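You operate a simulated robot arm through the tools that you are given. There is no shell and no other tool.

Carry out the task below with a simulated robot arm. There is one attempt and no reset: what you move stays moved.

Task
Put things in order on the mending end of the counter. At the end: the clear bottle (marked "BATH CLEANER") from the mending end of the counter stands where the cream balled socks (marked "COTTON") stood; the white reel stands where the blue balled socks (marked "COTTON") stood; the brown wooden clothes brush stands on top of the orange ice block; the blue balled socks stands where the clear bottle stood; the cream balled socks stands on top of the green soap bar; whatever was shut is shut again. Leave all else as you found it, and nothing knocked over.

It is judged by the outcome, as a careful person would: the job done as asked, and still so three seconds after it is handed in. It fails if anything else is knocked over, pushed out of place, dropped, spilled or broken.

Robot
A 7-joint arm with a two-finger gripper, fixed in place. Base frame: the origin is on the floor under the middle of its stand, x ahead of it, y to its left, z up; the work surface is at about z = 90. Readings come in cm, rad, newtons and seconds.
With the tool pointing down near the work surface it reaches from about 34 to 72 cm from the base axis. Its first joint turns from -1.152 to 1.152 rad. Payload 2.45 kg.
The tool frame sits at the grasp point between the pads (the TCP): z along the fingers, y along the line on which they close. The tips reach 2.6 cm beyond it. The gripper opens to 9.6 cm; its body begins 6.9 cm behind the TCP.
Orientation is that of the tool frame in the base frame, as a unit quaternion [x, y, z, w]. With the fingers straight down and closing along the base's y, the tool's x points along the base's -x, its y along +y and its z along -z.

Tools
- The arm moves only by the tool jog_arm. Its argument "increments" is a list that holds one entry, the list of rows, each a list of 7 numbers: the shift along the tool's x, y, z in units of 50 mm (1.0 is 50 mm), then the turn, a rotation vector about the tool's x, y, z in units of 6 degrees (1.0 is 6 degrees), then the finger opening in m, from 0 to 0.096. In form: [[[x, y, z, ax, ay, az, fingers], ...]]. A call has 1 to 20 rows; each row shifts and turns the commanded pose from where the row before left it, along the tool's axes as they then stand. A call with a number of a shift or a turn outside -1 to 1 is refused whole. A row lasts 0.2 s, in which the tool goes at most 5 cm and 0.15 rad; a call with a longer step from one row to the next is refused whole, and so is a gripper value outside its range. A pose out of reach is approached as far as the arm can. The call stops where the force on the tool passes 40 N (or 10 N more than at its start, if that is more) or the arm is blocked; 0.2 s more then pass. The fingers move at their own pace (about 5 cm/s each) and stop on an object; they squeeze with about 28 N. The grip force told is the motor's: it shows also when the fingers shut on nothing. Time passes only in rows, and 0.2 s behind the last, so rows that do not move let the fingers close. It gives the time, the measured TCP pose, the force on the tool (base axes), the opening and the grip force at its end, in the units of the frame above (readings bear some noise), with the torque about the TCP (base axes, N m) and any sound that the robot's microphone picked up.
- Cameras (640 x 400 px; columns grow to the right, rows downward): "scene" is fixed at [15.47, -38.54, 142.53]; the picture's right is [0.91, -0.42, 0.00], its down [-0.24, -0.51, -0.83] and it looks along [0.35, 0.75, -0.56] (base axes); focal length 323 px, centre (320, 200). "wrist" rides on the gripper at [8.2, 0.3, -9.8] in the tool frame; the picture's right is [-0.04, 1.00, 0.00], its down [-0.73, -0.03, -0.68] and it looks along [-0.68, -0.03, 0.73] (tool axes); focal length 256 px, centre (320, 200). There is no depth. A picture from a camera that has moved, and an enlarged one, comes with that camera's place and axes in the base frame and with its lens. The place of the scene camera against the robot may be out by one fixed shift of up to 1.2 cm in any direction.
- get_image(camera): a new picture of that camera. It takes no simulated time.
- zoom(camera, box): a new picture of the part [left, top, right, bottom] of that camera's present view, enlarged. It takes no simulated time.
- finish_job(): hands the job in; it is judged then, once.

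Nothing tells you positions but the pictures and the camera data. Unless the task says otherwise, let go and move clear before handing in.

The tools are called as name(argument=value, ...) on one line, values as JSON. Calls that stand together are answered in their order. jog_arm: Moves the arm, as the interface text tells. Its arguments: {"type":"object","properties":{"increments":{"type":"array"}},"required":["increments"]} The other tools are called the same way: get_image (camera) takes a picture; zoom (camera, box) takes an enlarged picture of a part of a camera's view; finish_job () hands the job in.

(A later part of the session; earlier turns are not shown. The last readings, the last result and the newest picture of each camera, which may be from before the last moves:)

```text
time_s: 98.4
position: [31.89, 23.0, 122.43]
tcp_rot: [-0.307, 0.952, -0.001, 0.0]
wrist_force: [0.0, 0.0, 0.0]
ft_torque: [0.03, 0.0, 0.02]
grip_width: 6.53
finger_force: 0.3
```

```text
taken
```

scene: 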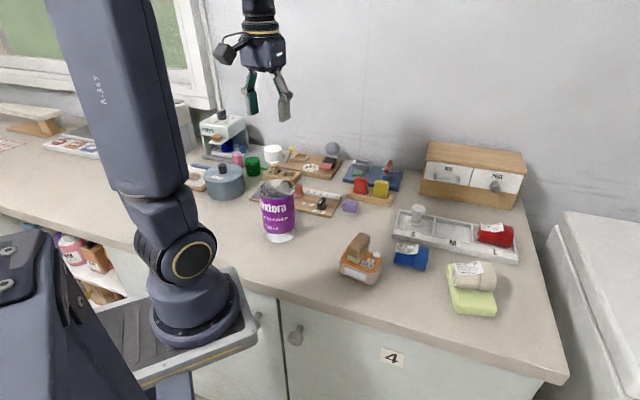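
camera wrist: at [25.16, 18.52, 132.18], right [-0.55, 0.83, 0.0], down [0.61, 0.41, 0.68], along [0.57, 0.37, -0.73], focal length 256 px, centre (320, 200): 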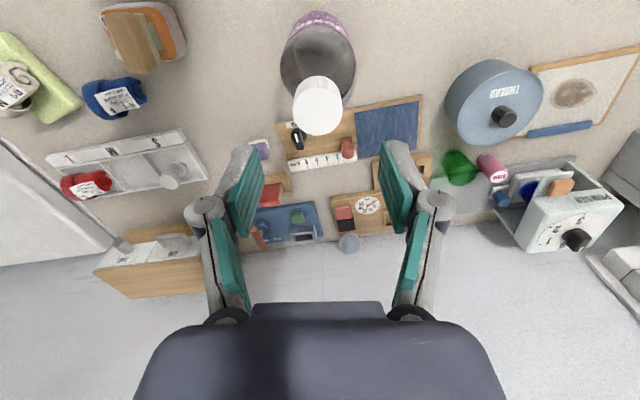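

zoom(camera="wrist", box=[250, 0, 390, 150])

```text
2.67 times, centred on (320, 75) of wrist
camera zoom: at [25.16, 18.52, 132.18], right [-0.55, 0.83, 0.0], down [0.61, 0.41, 0.68], along [0.57, 0.37, -0.73], focal length 683 px, centre (320, 533)
```

zoom: 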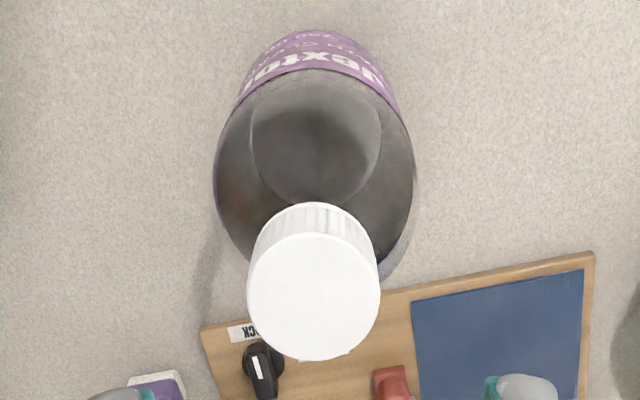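

zoom(camera="scene", box=[240, 135, 310, 205])

zoom(camera="scene", box=[240, 170, 310, 250])

```text
5.71 times, centred on (275, 170) of scene
camera zoom: at [15.47, -38.54, 142.53], right [0.91, -0.42, 0.0], down [-0.24, -0.51, -0.83], along [0.35, 0.75, -0.56], focal length 1844 px, centre (577, 371)
```

zoom: 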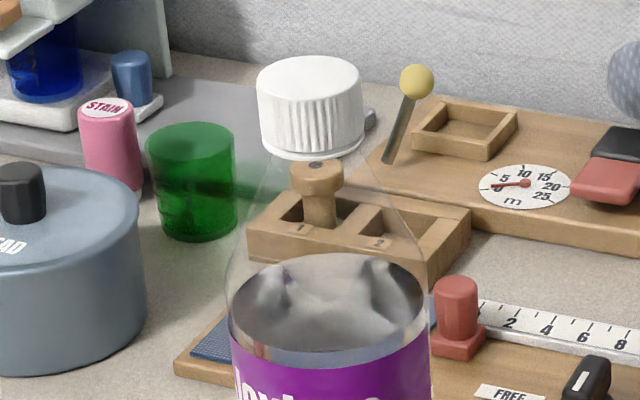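

```text
5.00 times, centred on (275, 210) of scene
camera zoom: at [15.47, -38.54, 142.53], right [0.91, -0.42, 0.0], down [-0.24, -0.51, -0.83], along [0.35, 0.75, -0.56], focal length 1614 px, centre (545, 150)
```

zoom: 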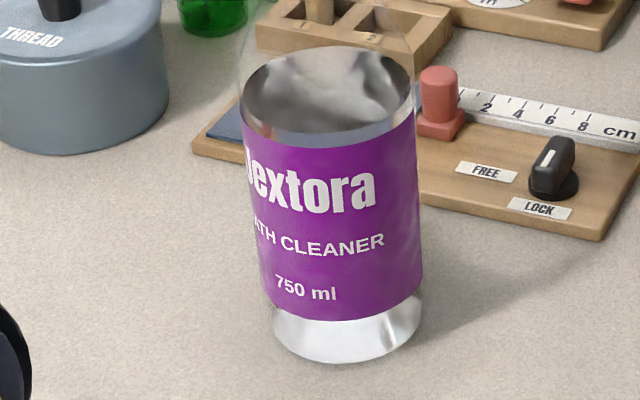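

The cap is about 3.8 cm wide and 2.8 cm tall, topping at z≈113.3, with sloping shoulders just below it. I'll tilt the hand 15° outward above the bottle, centre it, and come down partway to check.

jog_arm(increments=[[[0, -0.048, 0, 0, -0.8, 0, 0.065], [0, 0, 0, 0, -0.9, 0, 0.065], [0, 0, 0, 0, -0.8, 0, 0.065], [0.049, 0, -0.013, 0, 0, 0, 0.065], [0.13, 0, 0.483, 0, 0, 0, 0.065], [0.078, 0, 0.29, 0, 0, 0, 0.065]]])

get_image(camera="wrist")

get_image(camera="scene")

```text
time_s: 99.8
position: [32.01, 22.68, 118.35]
tcp_rot: [-0.304, 0.944, 0.04, 0.125]
wrist_force: [-0.1, 0.6, -0.1]
ft_torque: [0.0, -0.01, -0.02]
grip_width: 6.51
finger_force: 0.0
```

```text
taken
camera wrist: at [23.39, 16.76, 125.76], right [-0.55, 0.83, 0.01], down [0.45, 0.29, 0.85], along [0.7, 0.47, -0.53], focal length 256 px, centre (320, 200)
```

wrist: 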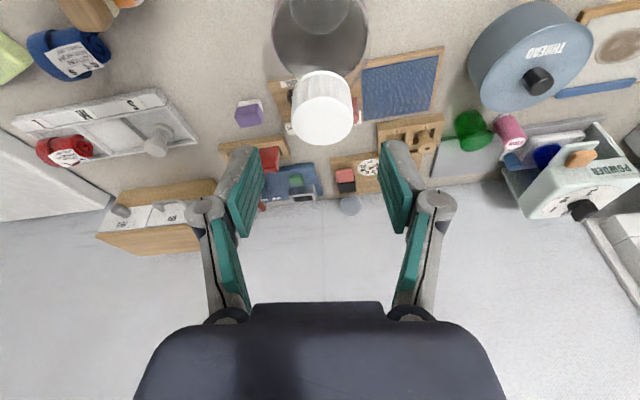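

```text
taken
```

scene: 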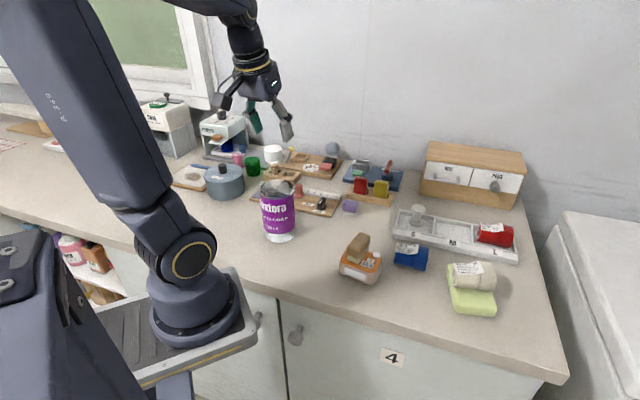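

jog_arm(increments=[[[0.065, 0.03, 0.244, 0, 0, 0, 0.065], [0.065, 0, 0.244, 0, 0, 0, 0.065], [0.065, 0, 0.244, 0, 0, 0, 0.065], [0.062, 0, 0.232, 0, 0, 0, 0.065]]])

get_image(camera="wrist")

zoom(camera="scene", box=[220, 90, 340, 250])

```text
time_s: 100.8
position: [31.78, 22.84, 113.53]
tcp_rot: [-0.305, 0.943, 0.041, 0.124]
wrist_force: [-0.2, -0.1, -0.4]
ft_torque: [-0.03, -0.02, -0.01]
grip_width: 6.52
finger_force: 0.0
```

```text
taken
camera wrist: at [23.22, 16.99, 120.79], right [-0.55, 0.83, 0.01], down [0.45, 0.29, 0.85], along [0.7, 0.47, -0.53], focal length 256 px, centre (320, 200)
```

wrist: 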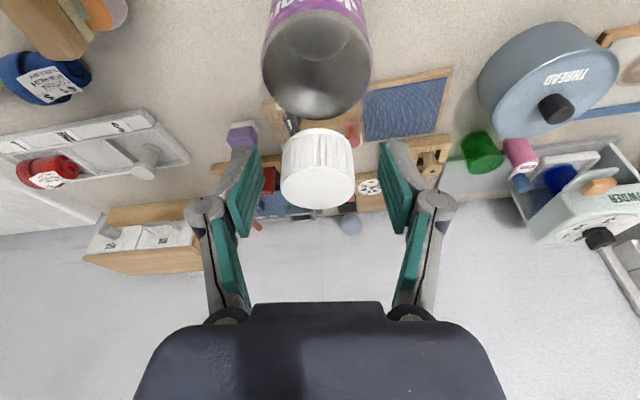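

```text
2.50 times, centred on (280, 170) of scene
camera zoom: at [15.47, -38.54, 142.53], right [0.91, -0.42, 0.0], down [-0.24, -0.51, -0.83], along [0.35, 0.75, -0.56], focal length 807 px, centre (420, 275)
```

zoom: 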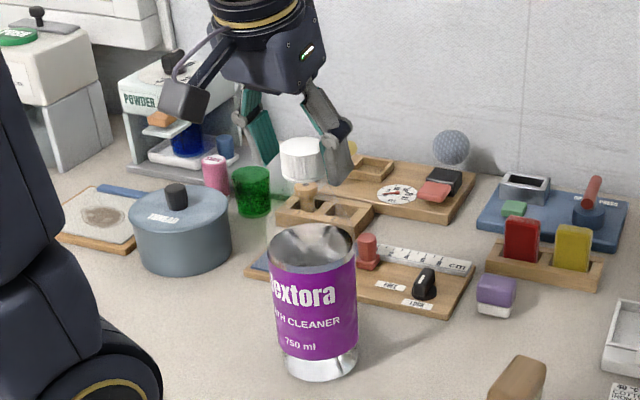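

The pads are on both sides of the cap. I'll close the grip.

jog_arm(increments=[[[0, 0, 0, 0, 0, 0, 0.05], [0, 0, 0, 0, 0, 0, 0.04], [0, 0, 0, 0, 0, 0, 0.0], [0, 0, 0, 0, 0, 0, 0.0], [0, 0, 0, 0, 0, 0, 0.0], [0, 0, 0, 0, 0, 0, 0.0]]])

get_image(camera="wrist")

zoom(camera="scene", box=[240, 120, 330, 250])

```text
time_s: 102.2
position: [31.92, 22.89, 113.5]
tcp_rot: [-0.306, 0.943, 0.04, 0.125]
wrist_force: [0.2, -0.5, 0.0]
ft_torque: [-0.13, -0.11, -0.04]
grip_width: 3.7
finger_force: 28.2
```

```text
taken
camera wrist: at [23.22, 16.98, 120.8], right [-0.55, 0.83, 0.01], down [0.45, 0.29, 0.85], along [0.7, 0.47, -0.53], focal length 256 px, centre (320, 200)
```

wrist: 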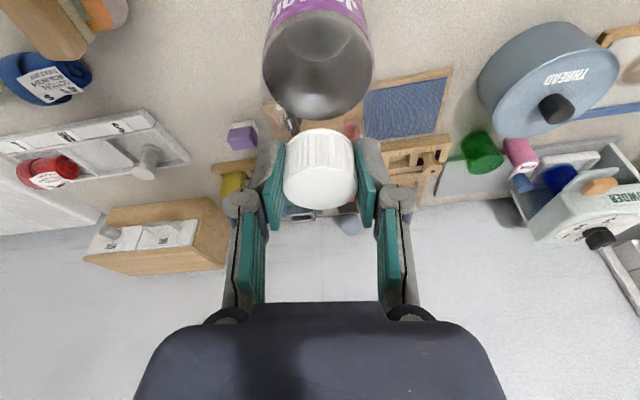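

```text
3.08 times, centred on (285, 185) of scene
camera zoom: at [15.48, -38.55, 142.53], right [0.91, -0.42, 0.0], down [-0.24, -0.51, -0.83], along [0.35, 0.75, -0.56], focal length 993 px, centre (428, 246)
```

zoom: 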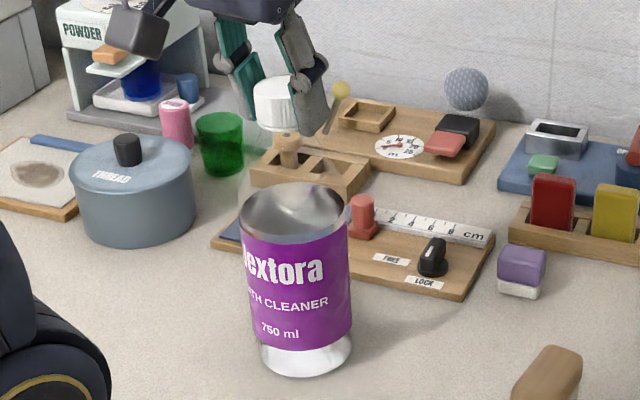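

jog_arm(increments=[[[-0.005, 0, -0.019, 0, 0, 0, 0.0], [-0.01, 0, -0.039, 0, 0, 0, 0.0], [-0.0155, 0, -0.058, 0, 0, 0, 0.0], [-0.0155, 0, -0.058, 0, 0, 0, 0.0], [-0.0155, 0, -0.058, 0, 0, 0, 0.0]]])

get_image(camera="wrist")

zoom(camera="scene", box=[240, 120, 330, 250])

```text
time_s: 103.4
position: [31.96, 22.94, 114.63]
tcp_rot: [-0.304, 0.944, 0.041, 0.125]
wrist_force: [-0.4, -0.5, -6.0]
ft_torque: [0.0, 0.0, -0.02]
grip_width: 3.71
finger_force: 28.3
```

```text
taken
camera wrist: at [23.25, 16.99, 121.99], right [-0.55, 0.83, 0.01], down [0.45, 0.29, 0.85], along [0.7, 0.47, -0.53], focal length 256 px, centre (320, 200)
```

wrist: 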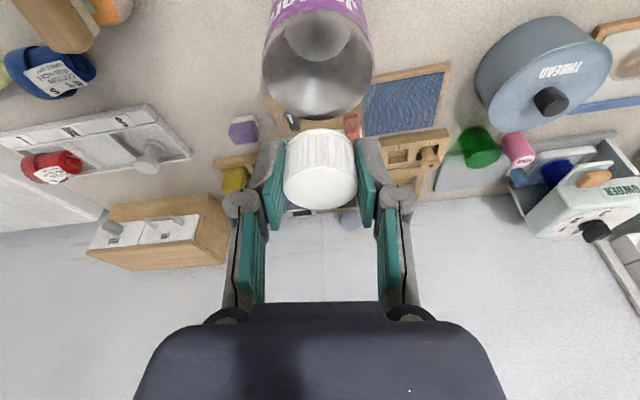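

```text
3.08 times, centred on (285, 185) of scene
camera zoom: at [15.48, -38.54, 142.53], right [0.91, -0.42, 0.0], down [-0.24, -0.51, -0.83], along [0.35, 0.75, -0.56], focal length 993 px, centre (428, 246)
```

zoom: 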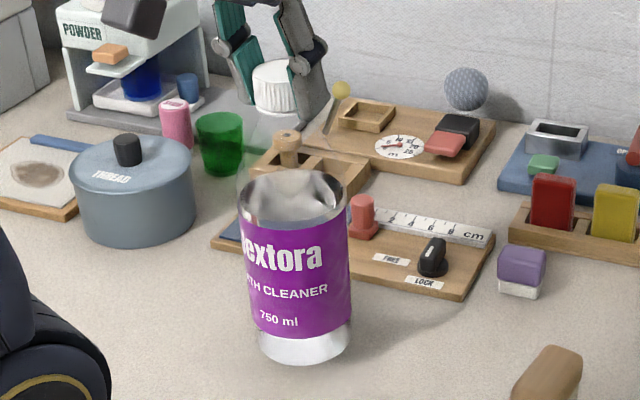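

The bottle is lifted, about 6 N on the wrist, upright with no slip. I'll raise it clear and carry it slowly over open counter toward (50, 10).

jog_arm(increments=[[[-0.05, 0, -0.19, 0, 0, 0, 0.0], [-0.1035, 0, -0.3864, 0, 0, 0, 0.0], [-0.1035, 0, -0.3864, 0, 0, 0, 0.0], [-0.1035, 0, -0.3864, 0, 0, 0, 0.0], [-0.05, 0, -0.19, 0, 0, 0, 0.0], [-0.09, -0.3, 0.025, 0, 0, 0, 0.0], [-0.187, -0.601, 0.05, 0, 0, 0, 0.0], [-0.187, -0.601, 0.05, 0, 0, 0, 0.0], [-0.187, -0.601, 0.05, 0, 0, 0, 0.0], [-0.187, -0.601, 0.05, 0, 0, 0, 0.0], [-0.187, -0.601, 0.05, 0, 0, 0, 0.0], [-0.187, -0.601, 0.05, 0, 0, 0, 0.0], [-0.09, -0.3, 0.025, 0, 0, 0, 0.0]]])

get_image(camera="wrist")

get_image(camera="scene")

```text
time_s: 106.2
position: [49.7, 9.69, 122.79]
tcp_rot: [-0.307, 0.943, 0.041, 0.124]
wrist_force: [0.3, -0.4, -6.8]
ft_torque: [-0.02, 0.01, 0.01]
grip_width: 3.71
finger_force: 28.9
```

```text
taken
camera wrist: at [41.14, 3.91, 130.07], right [-0.55, 0.83, 0.01], down [0.45, 0.29, 0.85], along [0.7, 0.47, -0.53], focal length 256 px, centre (320, 200)
```

wrist: 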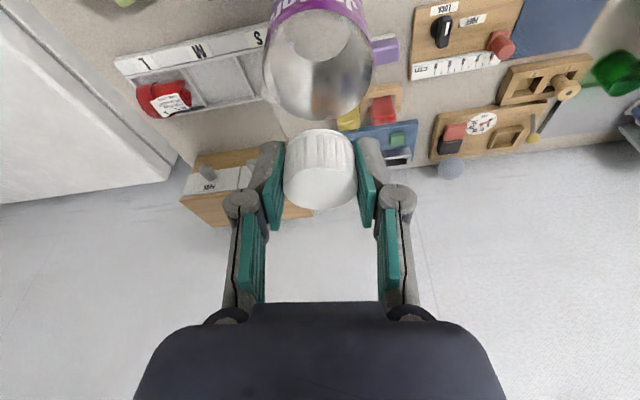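

```text
taken
```

scene: 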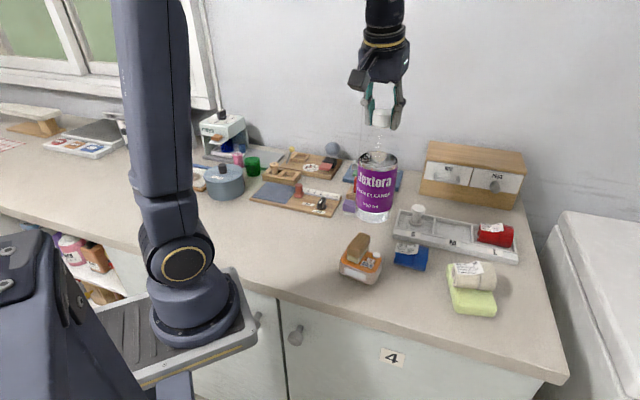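

The bottle is holding steady in the air. I'll zoom in to look at its base shape, then rotate the hand to the direction of slot M.

zoom(camera="scene", box=[340, 90, 420, 230])

jog_arm(increments=[[[0, 0, 0, 0.1, 0, 0.4, 0.0], [0, 0, 0, 0.2309, 0, 0.8616, 0.0], [0, 0, 0, 0.2309, 0, 0.8616, 0.0], [0, 0, 0, 0.2309, 0, 0.8616, 0.0], [0, 0, 0, 0.2309, 0, 0.8616, 0.0], [0, 0, 0, 0.2309, 0, 0.8616, 0.0], [0, 0, 0, 0.1309, 0, 0.4616, 0.0]]])

get_image(camera="wrist")

get_image(camera="scene")

```text
2.86 times, centred on (380, 160) of scene
camera zoom: at [15.49, -38.54, 142.53], right [0.91, -0.42, 0.0], down [-0.24, -0.51, -0.83], along [0.35, 0.75, -0.56], focal length 922 px, centre (149, 314)
```

zoom: 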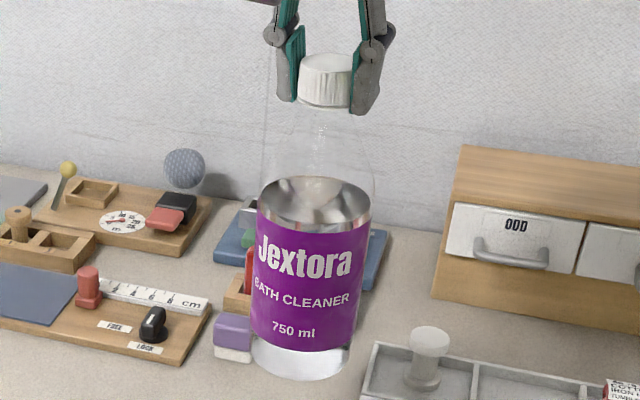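

```text
time_s: 107.8
position: [49.57, 9.76, 122.75]
tcp_rot: [-0.032, 0.991, 0.003, 0.13]
wrist_force: [-0.3, 0.1, -6.2]
ft_torque: [0.01, 0.01, 0.0]
grip_width: 3.68
finger_force: 27.7
```

```text
taken
camera wrist: at [39.2, 9.4, 129.96], right [-0.03, 1.0, 0.01], down [0.53, 0.01, 0.85], along [0.84, 0.03, -0.53], focal length 256 px, centre (320, 200)
```

wrist: 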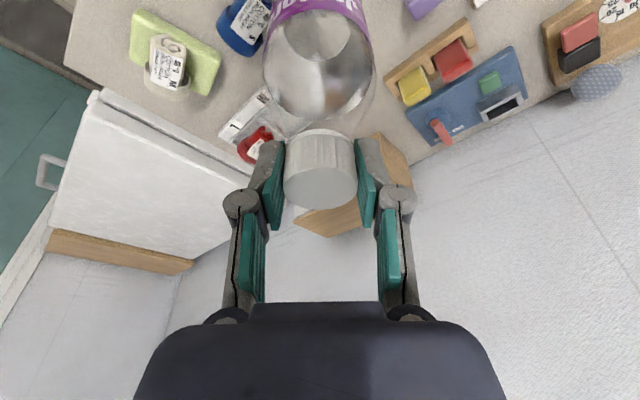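

```text
taken
```

scene: 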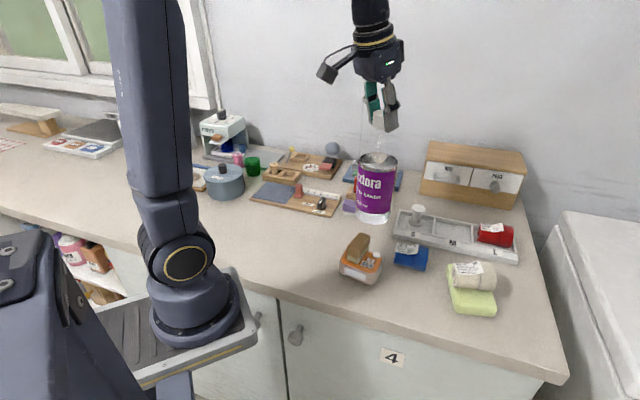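

zoom(camera="scene", box=[345, 180, 405, 230])

zoom(camera="scene", box=[345, 100, 405, 160])

```text
8.00 times, centred on (375, 205) of scene
camera zoom: at [15.48, -38.54, 142.53], right [0.91, -0.42, 0.0], down [-0.24, -0.51, -0.83], along [0.35, 0.75, -0.56], focal length 2582 px, centre (-120, 160)
```

zoom: 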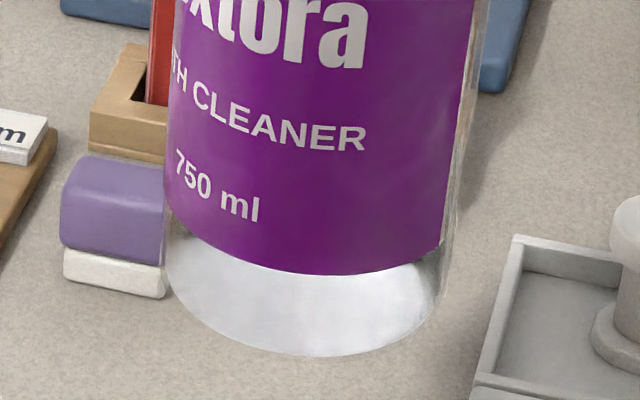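

```text
6.67 times, centred on (375, 130) of scene
camera zoom: at [15.48, -38.54, 142.53], right [0.91, -0.42, 0.0], down [-0.24, -0.51, -0.83], along [0.35, 0.75, -0.56], focal length 2151 px, centre (-47, 667)
```

zoom: 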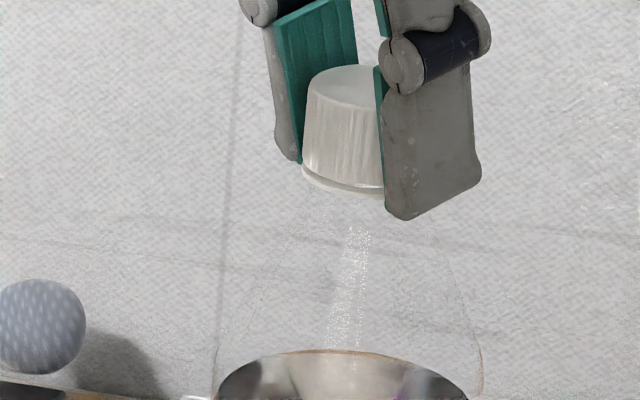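

zoom(camera="scene", box=[410, 205, 500, 265])

```text
6.67 times, centred on (455, 235) of scene
camera zoom: at [15.48, -38.54, 142.53], right [0.91, -0.42, 0.0], down [-0.24, -0.51, -0.83], along [0.35, 0.75, -0.56], focal length 2151 px, centre (-580, -33)
```

zoom: 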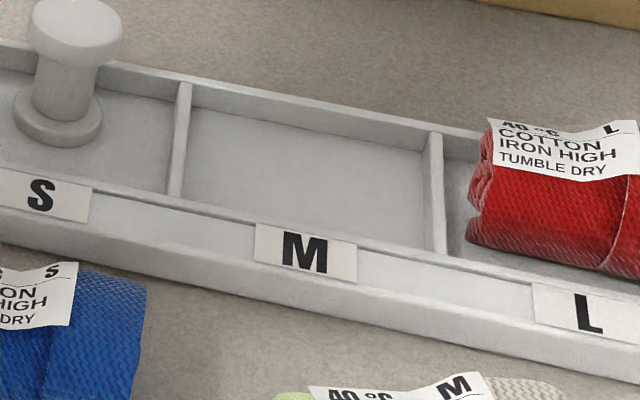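

The base disc looks about 7.6 cm wide against a slot depth of about 7.2 cm, so it will rest on the slot's front and back rims and must be well centred. I'll carry the bottle to the front of the tray near (64, -1.5).

jog_arm(increments=[[[-0.213, -0.206, 0.057, 0, 0, 0, 0.0], [-0.426, -0.412, 0.114, 0, 0, 0, 0.0], [-0.426, -0.412, 0.114, 0, 0, 0, 0.0], [-0.426, -0.412, 0.114, 0, 0, 0, 0.0], [-0.426, -0.412, 0.114, 0, 0, 0, 0.0], [-0.426, -0.412, 0.114, 0, 0, 0, 0.0], [-0.213, -0.206, 0.057, 0, 0, 0, 0.0]]])

get_image(camera="scene")

get_image(camera="wrist")

```text
time_s: 109.4
position: [63.77, -1.88, 122.62]
tcp_rot: [-0.033, 0.991, 0.004, 0.131]
wrist_force: [0.0, 0.4, -6.0]
ft_torque: [0.0, 0.04, 0.01]
grip_width: 3.71
finger_force: 28.3
```

```text
taken
```

scene: 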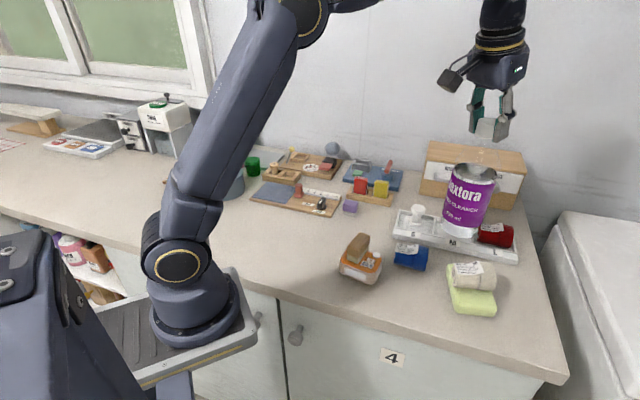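

```text
taken
camera wrist: at [53.3, -2.13, 130.0], right [-0.03, 1.0, 0.01], down [0.53, 0.01, 0.85], along [0.84, 0.03, -0.53], focal length 256 px, centre (320, 200)
```

wrist: 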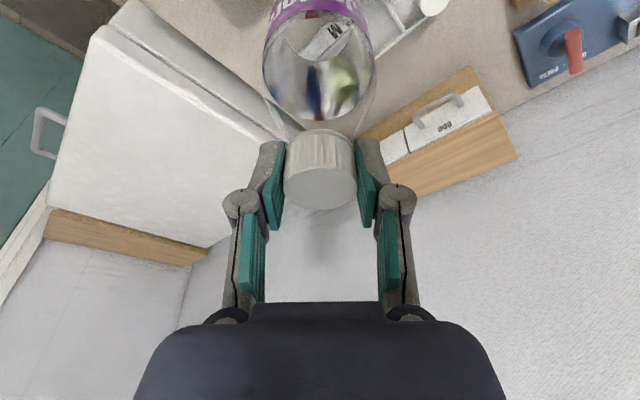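

jog_arm(increments=[[[0.05, 0, 0.19, 0, 0, 0, 0.0], [0.1, 0, 0.386, 0, 0, 0, 0.0], [0.1, 0, 0.386, 0, 0, 0, 0.0], [0.06, 0, 0.197, 0, 0, 0, 0.0]]])

zoom(camera="scene", box=[390, 140, 540, 300])

```text
time_s: 110.4
position: [63.58, -1.61, 116.82]
tcp_rot: [-0.032, 0.991, 0.004, 0.13]
wrist_force: [-1.1, 0.4, -5.7]
ft_torque: [-0.03, 0.0, -0.02]
grip_width: 3.71
finger_force: 27.9
```

```text
2.50 times, centred on (465, 220) of scene
camera zoom: at [15.49, -38.54, 142.53], right [0.91, -0.42, 0.0], down [-0.24, -0.51, -0.83], along [0.35, 0.75, -0.56], focal length 807 px, centre (-42, 150)
```

zoom: 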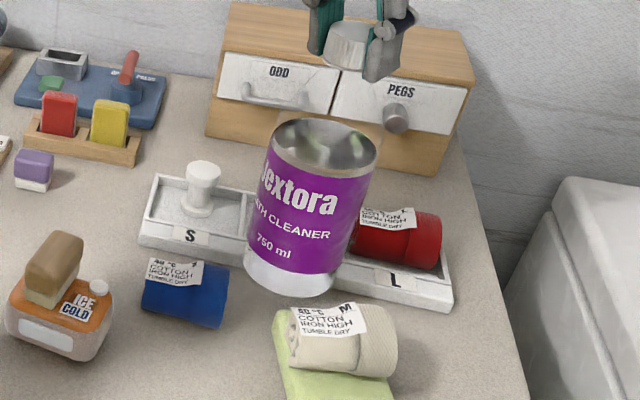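

The bottle's bottom is about 1.5 cm above the rims. Moving it in over slot M now.

jog_arm(increments=[[[-0.2, 0.17, 0.053, 0, 0, 0, 0.0], [-0.4, 0.35, 0.107, 0, 0, 0, 0.0], [-0.4, 0.35, 0.107, 0, 0, 0, 0.0], [-0.25, 0.22, 0.067, 0, 0, 0, 0.0], [-0.127, 0.107, 0.035, 0, 0, 0, 0.0]]])

zoom(camera="scene", box=[400, 190, 520, 270])

get_image(camera="wrist")

```text
time_s: 111.6
position: [70.26, 4.66, 116.56]
tcp_rot: [-0.033, 0.991, 0.004, 0.13]
wrist_force: [0.1, 0.4, -6.2]
ft_torque: [0.0, 0.02, -0.02]
grip_width: 3.69
finger_force: 27.7
```

```text
5.00 times, centred on (460, 230) of scene
camera zoom: at [15.49, -38.54, 142.53], right [0.91, -0.42, 0.0], down [-0.24, -0.51, -0.83], along [0.35, 0.75, -0.56], focal length 1614 px, centre (-380, 50)
```

zoom: 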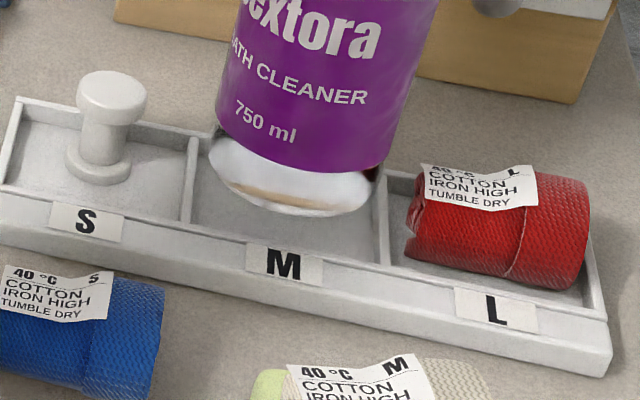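

```text
taken
camera wrist: at [59.94, 4.29, 123.98], right [-0.03, 1.0, 0.01], down [0.53, 0.01, 0.85], along [0.84, 0.03, -0.53], focal length 256 px, centre (320, 200)
```

wrist: 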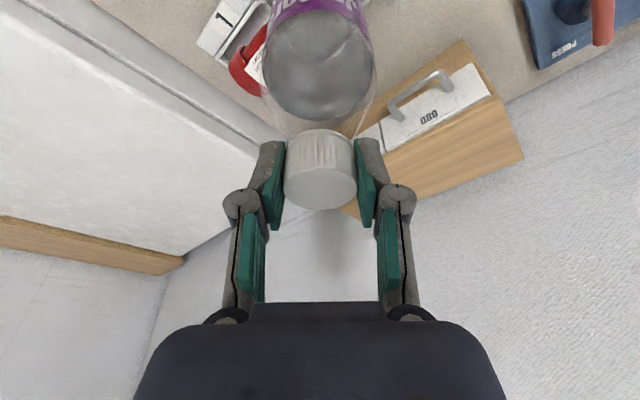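

zoom(camera="scene", box=[430, 205, 490, 255])

```text
8.00 times, centred on (460, 230) of scene
camera zoom: at [15.49, -38.54, 142.53], right [0.91, -0.42, 0.0], down [-0.24, -0.51, -0.83], along [0.35, 0.75, -0.56], focal length 2582 px, centre (-800, -40)
```

zoom: 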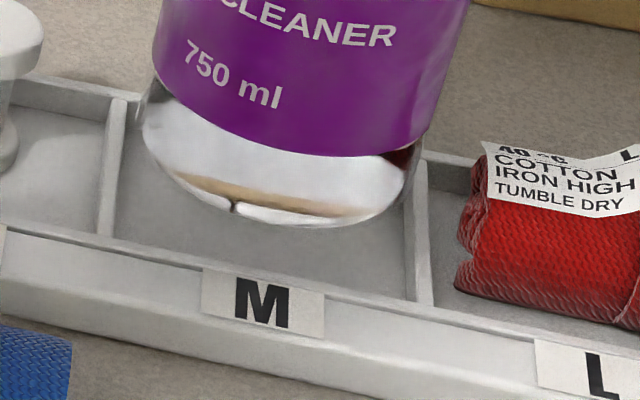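

zoom(camera="scene", box=[400, 90, 540, 260])

zoom(camera="wrist", box=[220, 0, 420, 220])

```text
2.35 times, centred on (470, 175) of scene
camera zoom: at [15.49, -38.54, 142.53], right [0.91, -0.42, 0.0], down [-0.24, -0.51, -0.83], along [0.35, 0.75, -0.56], focal length 759 px, centre (-33, 259)
```

zoom: 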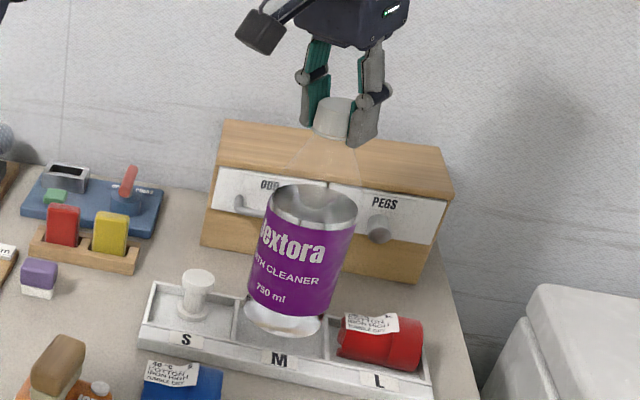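

```text
1.82 times, centred on (320, 110) of wrist
camera zoom: at [59.94, 4.29, 123.98], right [-0.03, 1.0, 0.01], down [0.53, 0.01, 0.85], along [0.84, 0.03, -0.53], focal length 465 px, centre (320, 364)
```

zoom: 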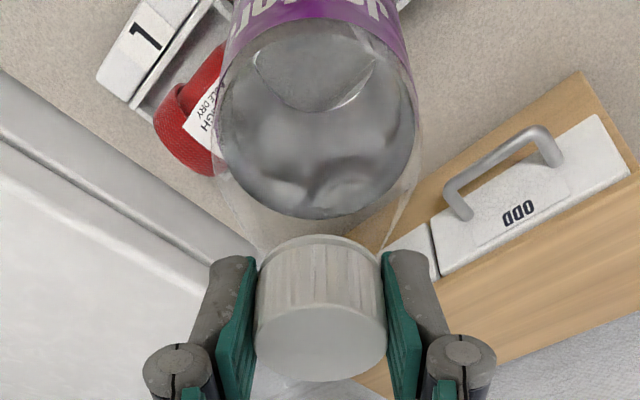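

zoom(camera="scene", box=[440, 115, 520, 165])

zoom(camera="scene", box=[420, 150, 520, 250])

```text
8.00 times, centred on (480, 140) of scene
camera zoom: at [15.49, -38.54, 142.53], right [0.91, -0.42, 0.0], down [-0.24, -0.51, -0.83], along [0.35, 0.75, -0.56], focal length 2582 px, centre (-960, 680)
```

zoom: 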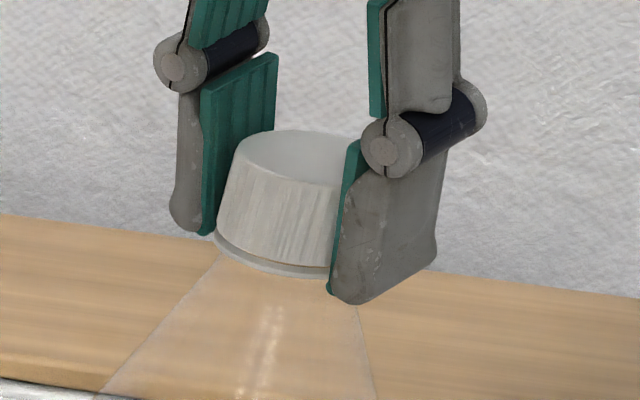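

```text
4.00 times, centred on (470, 200) of scene
camera zoom: at [15.49, -38.54, 142.53], right [0.91, -0.42, 0.0], down [-0.24, -0.51, -0.83], along [0.35, 0.75, -0.56], focal length 1291 px, centre (-280, 200)
```

zoom: 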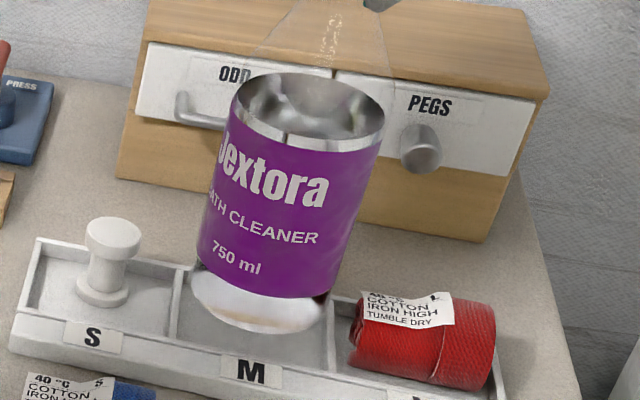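

Over slot M, and the base seems within a few millimetres of centre. I'll nudge it, lower to just above the rims and zoom in again to fine-tune.

jog_arm(increments=[[[0.02, -0.03, 0.075, 0, 0, 0, 0.0], [0.0318, -0.026, 0.118, 0, 0, 0, 0.0], [0, 0, 0, 0, 0, 0, 0.0]]])

zoom(camera="scene", box=[430, 205, 490, 255])

```text
time_s: 112.4
position: [70.32, 4.48, 115.67]
tcp_rot: [-0.032, 0.991, 0.004, 0.13]
wrist_force: [-0.2, -0.7, -5.6]
ft_torque: [-0.03, -0.02, -0.01]
grip_width: 3.7
finger_force: 28.0
```

```text
8.00 times, centred on (460, 230) of scene
camera zoom: at [15.49, -38.54, 142.53], right [0.91, -0.42, 0.0], down [-0.24, -0.51, -0.83], along [0.35, 0.75, -0.56], focal length 2582 px, centre (-800, -40)
```

zoom: 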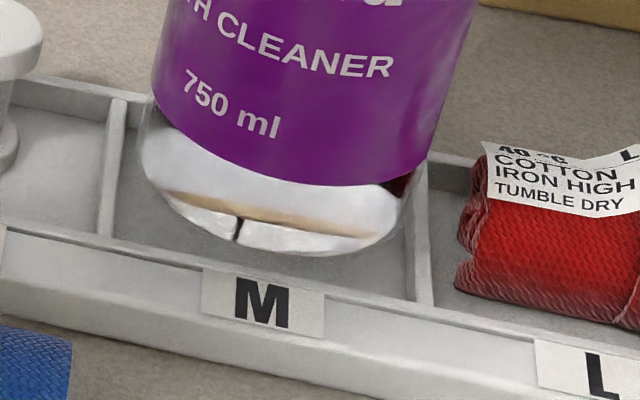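

jog_arm(increments=[[[0.0435, -0.0396, -0.0116, 0, 0, 0, 0.0], [0.0103, 0, 0.0386, 0, 0, 0, 0.0], [0, 0, 0, 0, 0, 0, 0.0]]])

zoom(camera="scene", box=[430, 205, 490, 255])

```text
time_s: 113.2
position: [70.1, 4.23, 115.39]
tcp_rot: [-0.031, 0.991, 0.004, 0.13]
wrist_force: [0.3, -0.1, -6.3]
ft_torque: [0.02, 0.01, 0.0]
grip_width: 3.72
finger_force: 27.9
```

```text
8.00 times, centred on (460, 230) of scene
camera zoom: at [15.49, -38.54, 142.53], right [0.91, -0.42, 0.0], down [-0.24, -0.51, -0.83], along [0.35, 0.75, -0.56], focal length 2582 px, centre (-800, -40)
```

zoom: 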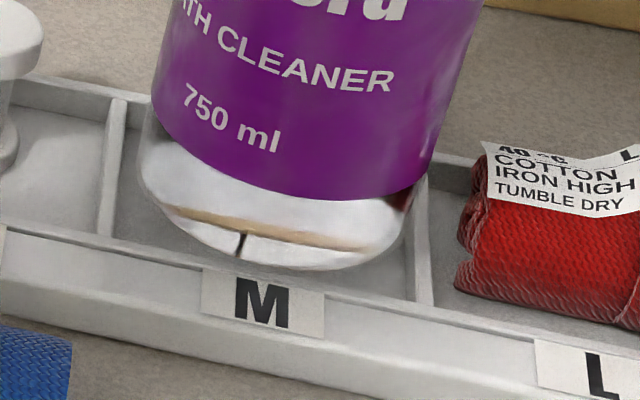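

jog_arm(increments=[[[0.0104, 0, 0.0386, 0, 0, 0, 0.0], [0, 0, 0, 0, 0, 0, 0.0]]])

zoom(camera="scene", box=[430, 205, 490, 255])

```text
time_s: 113.8
position: [70.13, 4.17, 115.19]
tcp_rot: [-0.032, 0.991, 0.004, 0.13]
wrist_force: [-0.8, 0.8, -6.7]
ft_torque: [-0.03, 0.01, -0.03]
grip_width: 3.71
finger_force: 27.4
```

```text
8.00 times, centred on (460, 230) of scene
camera zoom: at [15.49, -38.54, 142.53], right [0.91, -0.42, 0.0], down [-0.24, -0.51, -0.83], along [0.35, 0.75, -0.56], focal length 2582 px, centre (-800, -40)
```

zoom: 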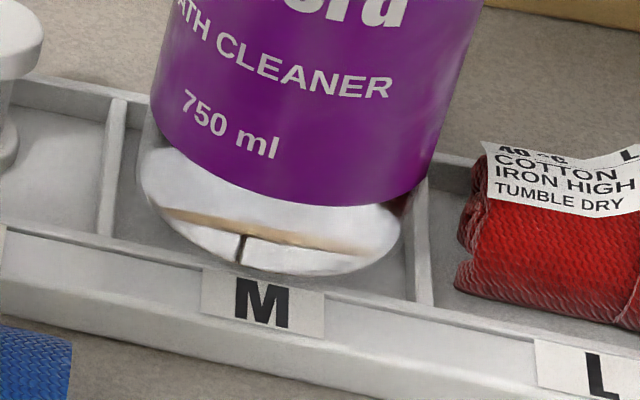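

jog_arm(increments=[[[0.0078, 0, 0.029, 0, 0, 0, 0.0], [0, 0, 0, 0, 0, 0, 0.0]]])

zoom(camera="scene", box=[430, 205, 490, 255])

```text
time_s: 114.4
position: [70.11, 4.22, 115.25]
tcp_rot: [-0.032, 0.991, 0.004, 0.132]
wrist_force: [-2.0, -0.3, 4.0]
ft_torque: [-0.03, 0.78, -0.04]
grip_width: 3.7
finger_force: 28.0
```

```text
8.00 times, centred on (460, 230) of scene
camera zoom: at [15.46, -38.54, 142.53], right [0.91, -0.42, 0.0], down [-0.24, -0.51, -0.83], along [0.35, 0.75, -0.56], focal length 2582 px, centre (-800, -40)
```

zoom: 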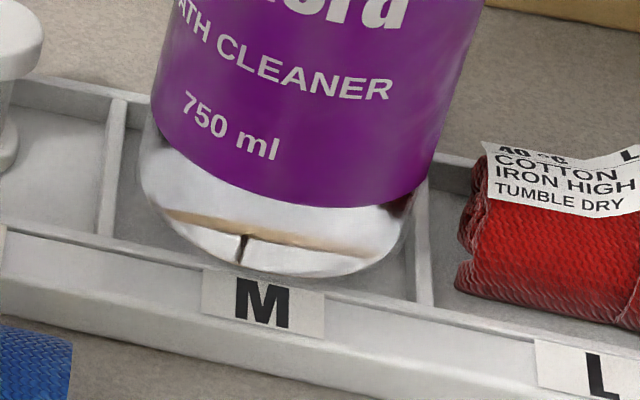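

The bottle touched at about 10 N with a torque showing it leans slightly, base outward. I'll lift a little, correct the lean by about 1.7°, re-centre and check again.

jog_arm(increments=[[[-0.0155, 0, -0.058, 0, 0, 0, 0.0], [-0.0155, 0, -0.058, 0, 0, 0, 0.0], [0, 0, 0, 0, 0.14, 0, 0.0], [0, 0, 0, 0, 0.14, 0, 0.0], [-0.057, -0.0145, 0.0135, 0, 0, 0, 0.0], [-0.057, -0.0145, 0.0135, 0, 0, 0, 0.0], [0, 0, 0, 0, 0, 0, 0.0]]])

zoom(camera="scene", box=[430, 205, 490, 255])

zoom(camera="scene", box=[420, 110, 520, 250])

zoom(camera="wrist", box=[220, 0, 420, 220])

```text
time_s: 116.0
position: [70.79, 4.17, 115.65]
tcp_rot: [-0.032, 0.993, 0.004, 0.116]
wrist_force: [-0.4, 0.7, -6.1]
ft_torque: [-0.02, 0.04, -0.02]
grip_width: 3.66
finger_force: 27.6
```

```text
8.00 times, centred on (460, 230) of scene
camera zoom: at [15.49, -38.54, 142.53], right [0.91, -0.42, 0.0], down [-0.24, -0.51, -0.83], along [0.35, 0.75, -0.56], focal length 2582 px, centre (-800, -40)
```

zoom: 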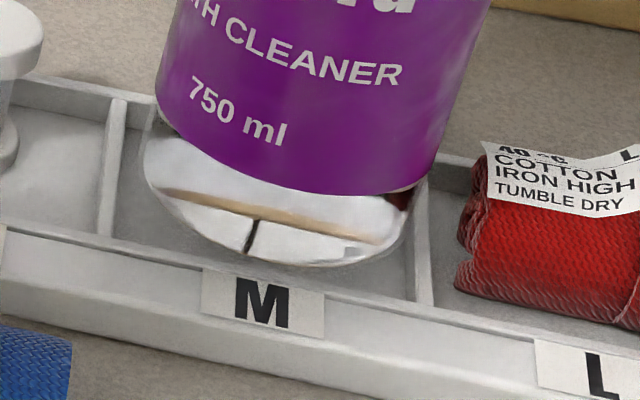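

```text
2.86 times, centred on (470, 180) of scene
camera zoom: at [15.49, -38.54, 142.53], right [0.91, -0.42, 0.0], down [-0.24, -0.51, -0.83], along [0.35, 0.75, -0.56], focal length 922 px, centre (-109, 257)
```

zoom: 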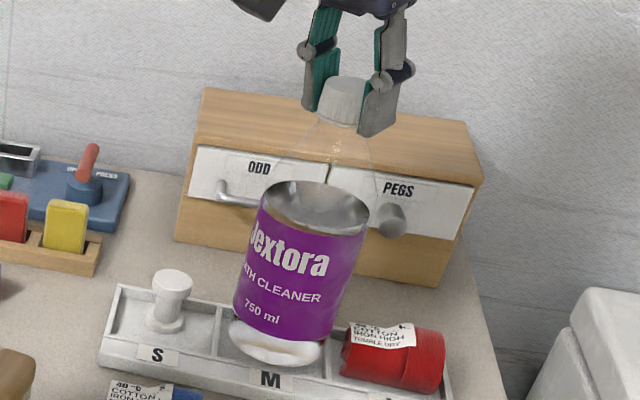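

```text
1.82 times, centred on (320, 110) of wrist
camera zoom: at [60.62, 3.78, 123.27], right [-0.03, 1.0, 0.01], down [0.56, 0.01, 0.83], along [0.83, 0.03, -0.56], focal length 465 px, centre (320, 364)
```

zoom: 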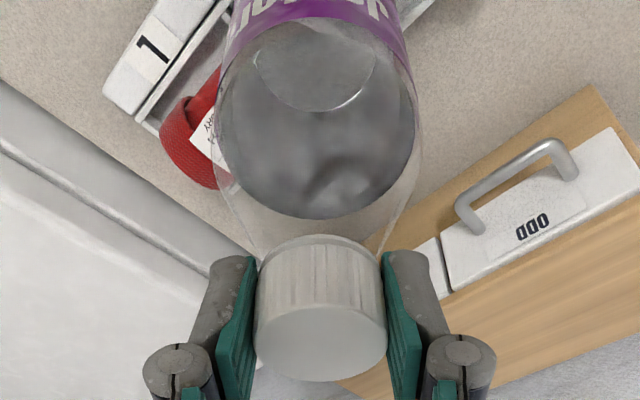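

The lean now looks corrected and the base is within about 2 mm of the slot centre. I'll lower gently again and read force and torque.

jog_arm(increments=[[[0.0138, 0, 0.0584, 0, 0, 0, 0.0], [0.0092, 0, 0.0389, 0, 0, 0, 0.0], [0, 0, 0, 0, 0, 0, 0.0]]])

zoom(camera="scene", box=[430, 205, 490, 255])

```text
time_s: 116.8
position: [70.7, 4.15, 115.19]
tcp_rot: [-0.032, 0.993, 0.004, 0.116]
wrist_force: [0.5, 0.3, -5.8]
ft_torque: [0.04, 0.04, -0.02]
grip_width: 3.7
finger_force: 27.3
```

```text
8.00 times, centred on (460, 230) of scene
camera zoom: at [15.49, -38.54, 142.53], right [0.91, -0.42, 0.0], down [-0.24, -0.51, -0.83], along [0.35, 0.75, -0.56], focal length 2582 px, centre (-800, -40)
```

zoom: 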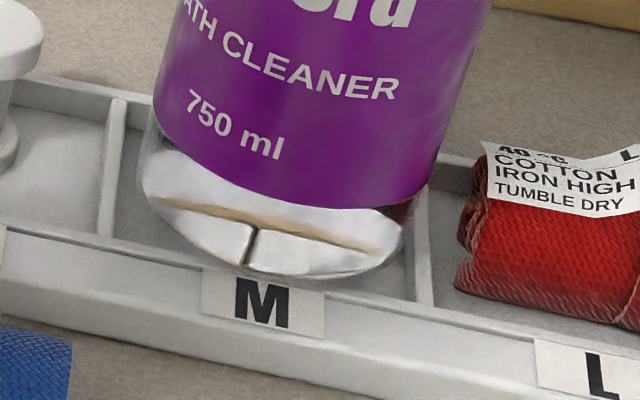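

jog_arm(increments=[[[0.0069, 0, 0.0292, 0, 0, 0, 0.0], [0, 0, 0, 0, 0, 0, 0.0]]])

zoom(camera="scene", box=[430, 205, 490, 255])

```text
time_s: 117.4
position: [70.72, 4.05, 115.05]
tcp_rot: [-0.032, 0.993, 0.003, 0.115]
wrist_force: [-1.8, -0.4, 0.9]
ft_torque: [-0.19, 0.42, -0.03]
grip_width: 3.73
finger_force: 27.7
```

```text
8.00 times, centred on (460, 230) of scene
camera zoom: at [15.47, -38.54, 142.53], right [0.91, -0.42, 0.0], down [-0.24, -0.51, -0.83], along [0.35, 0.75, -0.56], focal length 2582 px, centre (-800, -40)
```

zoom: 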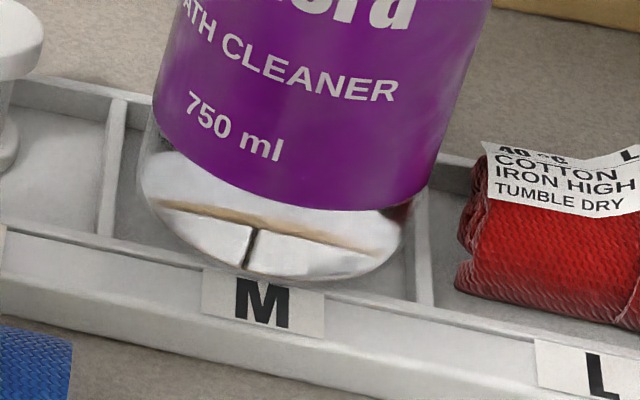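

jog_arm(increments=[[[0, 0, 0, 0, 0, 0, 0.0], [0, 0, 0, 0, 0, 0, 0.0]]])

zoom(camera="scene", box=[420, 110, 520, 250])

zoom(camera="wrist", box=[220, 0, 420, 220])

```text
time_s: 118.0
position: [70.7, 4.08, 115.07]
tcp_rot: [-0.032, 0.993, 0.003, 0.117]
wrist_force: [-2.2, 0.4, 3.5]
ft_torque: [-0.21, 0.56, -0.09]
grip_width: 3.71
finger_force: 28.3
```

```text
2.86 times, centred on (470, 180) of scene
camera zoom: at [15.46, -38.54, 142.53], right [0.91, -0.42, 0.0], down [-0.24, -0.51, -0.83], along [0.35, 0.75, -0.56], focal length 922 px, centre (-109, 257)
```

zoom: 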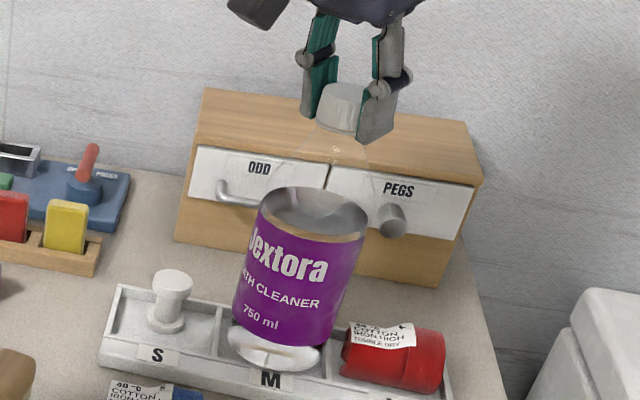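

```text
1.82 times, centred on (320, 110) of wrist
camera zoom: at [60.57, 3.75, 122.73], right [-0.03, 1.0, 0.01], down [0.56, 0.01, 0.83], along [0.83, 0.03, -0.56], focal length 465 px, centre (320, 364)
```

zoom: 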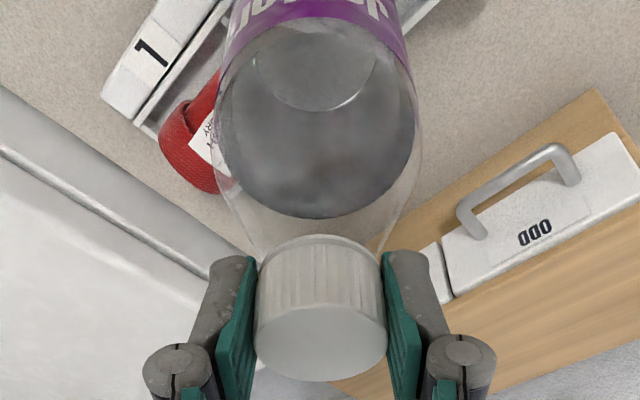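

jog_arm(increments=[[[0, 0, 0, 0, 0, 0, 0.0]]])

jog_arm(increments=[[[0, 0, 0, 0, 0, 0, 0.0]]])

jog_arm(increments=[[[0, 0, 0, 0, 0, 0, 0.0]]])

zoom(camera="scene", box=[435, 215, 485, 250])

```text
time_s: 118.4
position: [70.74, 4.09, 115.0]
tcp_rot: [-0.032, 0.993, 0.004, 0.117]
wrist_force: [-1.5, 0.9, 6.4]
ft_torque: [-0.15, 0.41, -0.03]
grip_width: 3.68
finger_force: 28.0
```

```text
time_s: 118.8
position: [70.78, 4.14, 115.12]
tcp_rot: [-0.033, 0.993, 0.003, 0.116]
wrist_force: [-1.1, 2.3, 6.1]
ft_torque: [-0.11, 0.27, -0.02]
grip_width: 3.7
finger_force: 27.8
```

```text
time_s: 119.2
position: [70.72, 4.17, 115.05]
tcp_rot: [-0.033, 0.993, 0.004, 0.117]
wrist_force: [0.7, 1.8, 8.3]
ft_torque: [-0.02, 0.08, 0.01]
grip_width: 3.71
finger_force: 28.0
```

```text
11.43 times, centred on (460, 232) of scene
camera zoom: at [15.46, -38.54, 142.54], right [0.91, -0.42, 0.0], down [-0.24, -0.51, -0.83], along [0.35, 0.75, -0.56], focal length 3688 px, centre (-1280, -171)
```

zoom: 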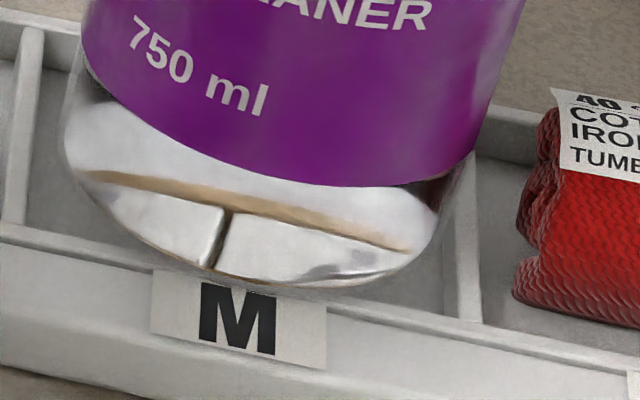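

Load is mostly on the front rim with the base overlapping it by about 2 mm, so the bottle is close to centred with a tiny lean. I'll ease the pressure and open the fingers only slightly so the bottle can settle while still caged.

jog_arm(increments=[[[-0.0046, 0, -0.0195, 0, 0, 0, 0.0], [0, 0, 0, 0, 0, 0, 0.0]]])

zoom(camera="scene", box=[435, 215, 485, 250])

```text
time_s: 119.8
position: [70.7, 4.14, 115.02]
tcp_rot: [-0.032, 0.993, 0.004, 0.116]
wrist_force: [1.8, 1.4, 2.0]
ft_torque: [0.15, -0.39, 0.05]
grip_width: 3.71
finger_force: 27.6
```

```text
11.43 times, centred on (460, 232) of scene
camera zoom: at [15.47, -38.54, 142.53], right [0.91, -0.42, 0.0], down [-0.24, -0.51, -0.83], along [0.35, 0.75, -0.56], focal length 3688 px, centre (-1280, -171)
```

zoom: 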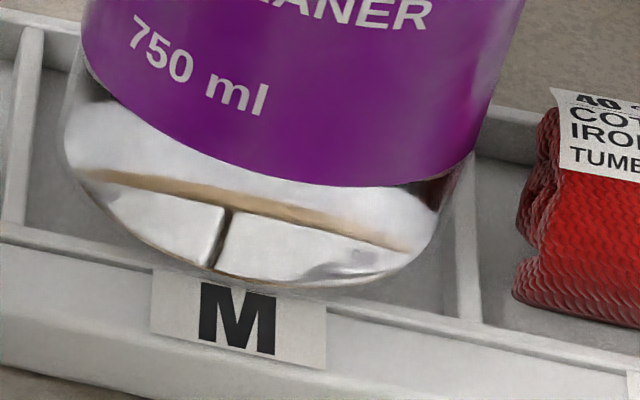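

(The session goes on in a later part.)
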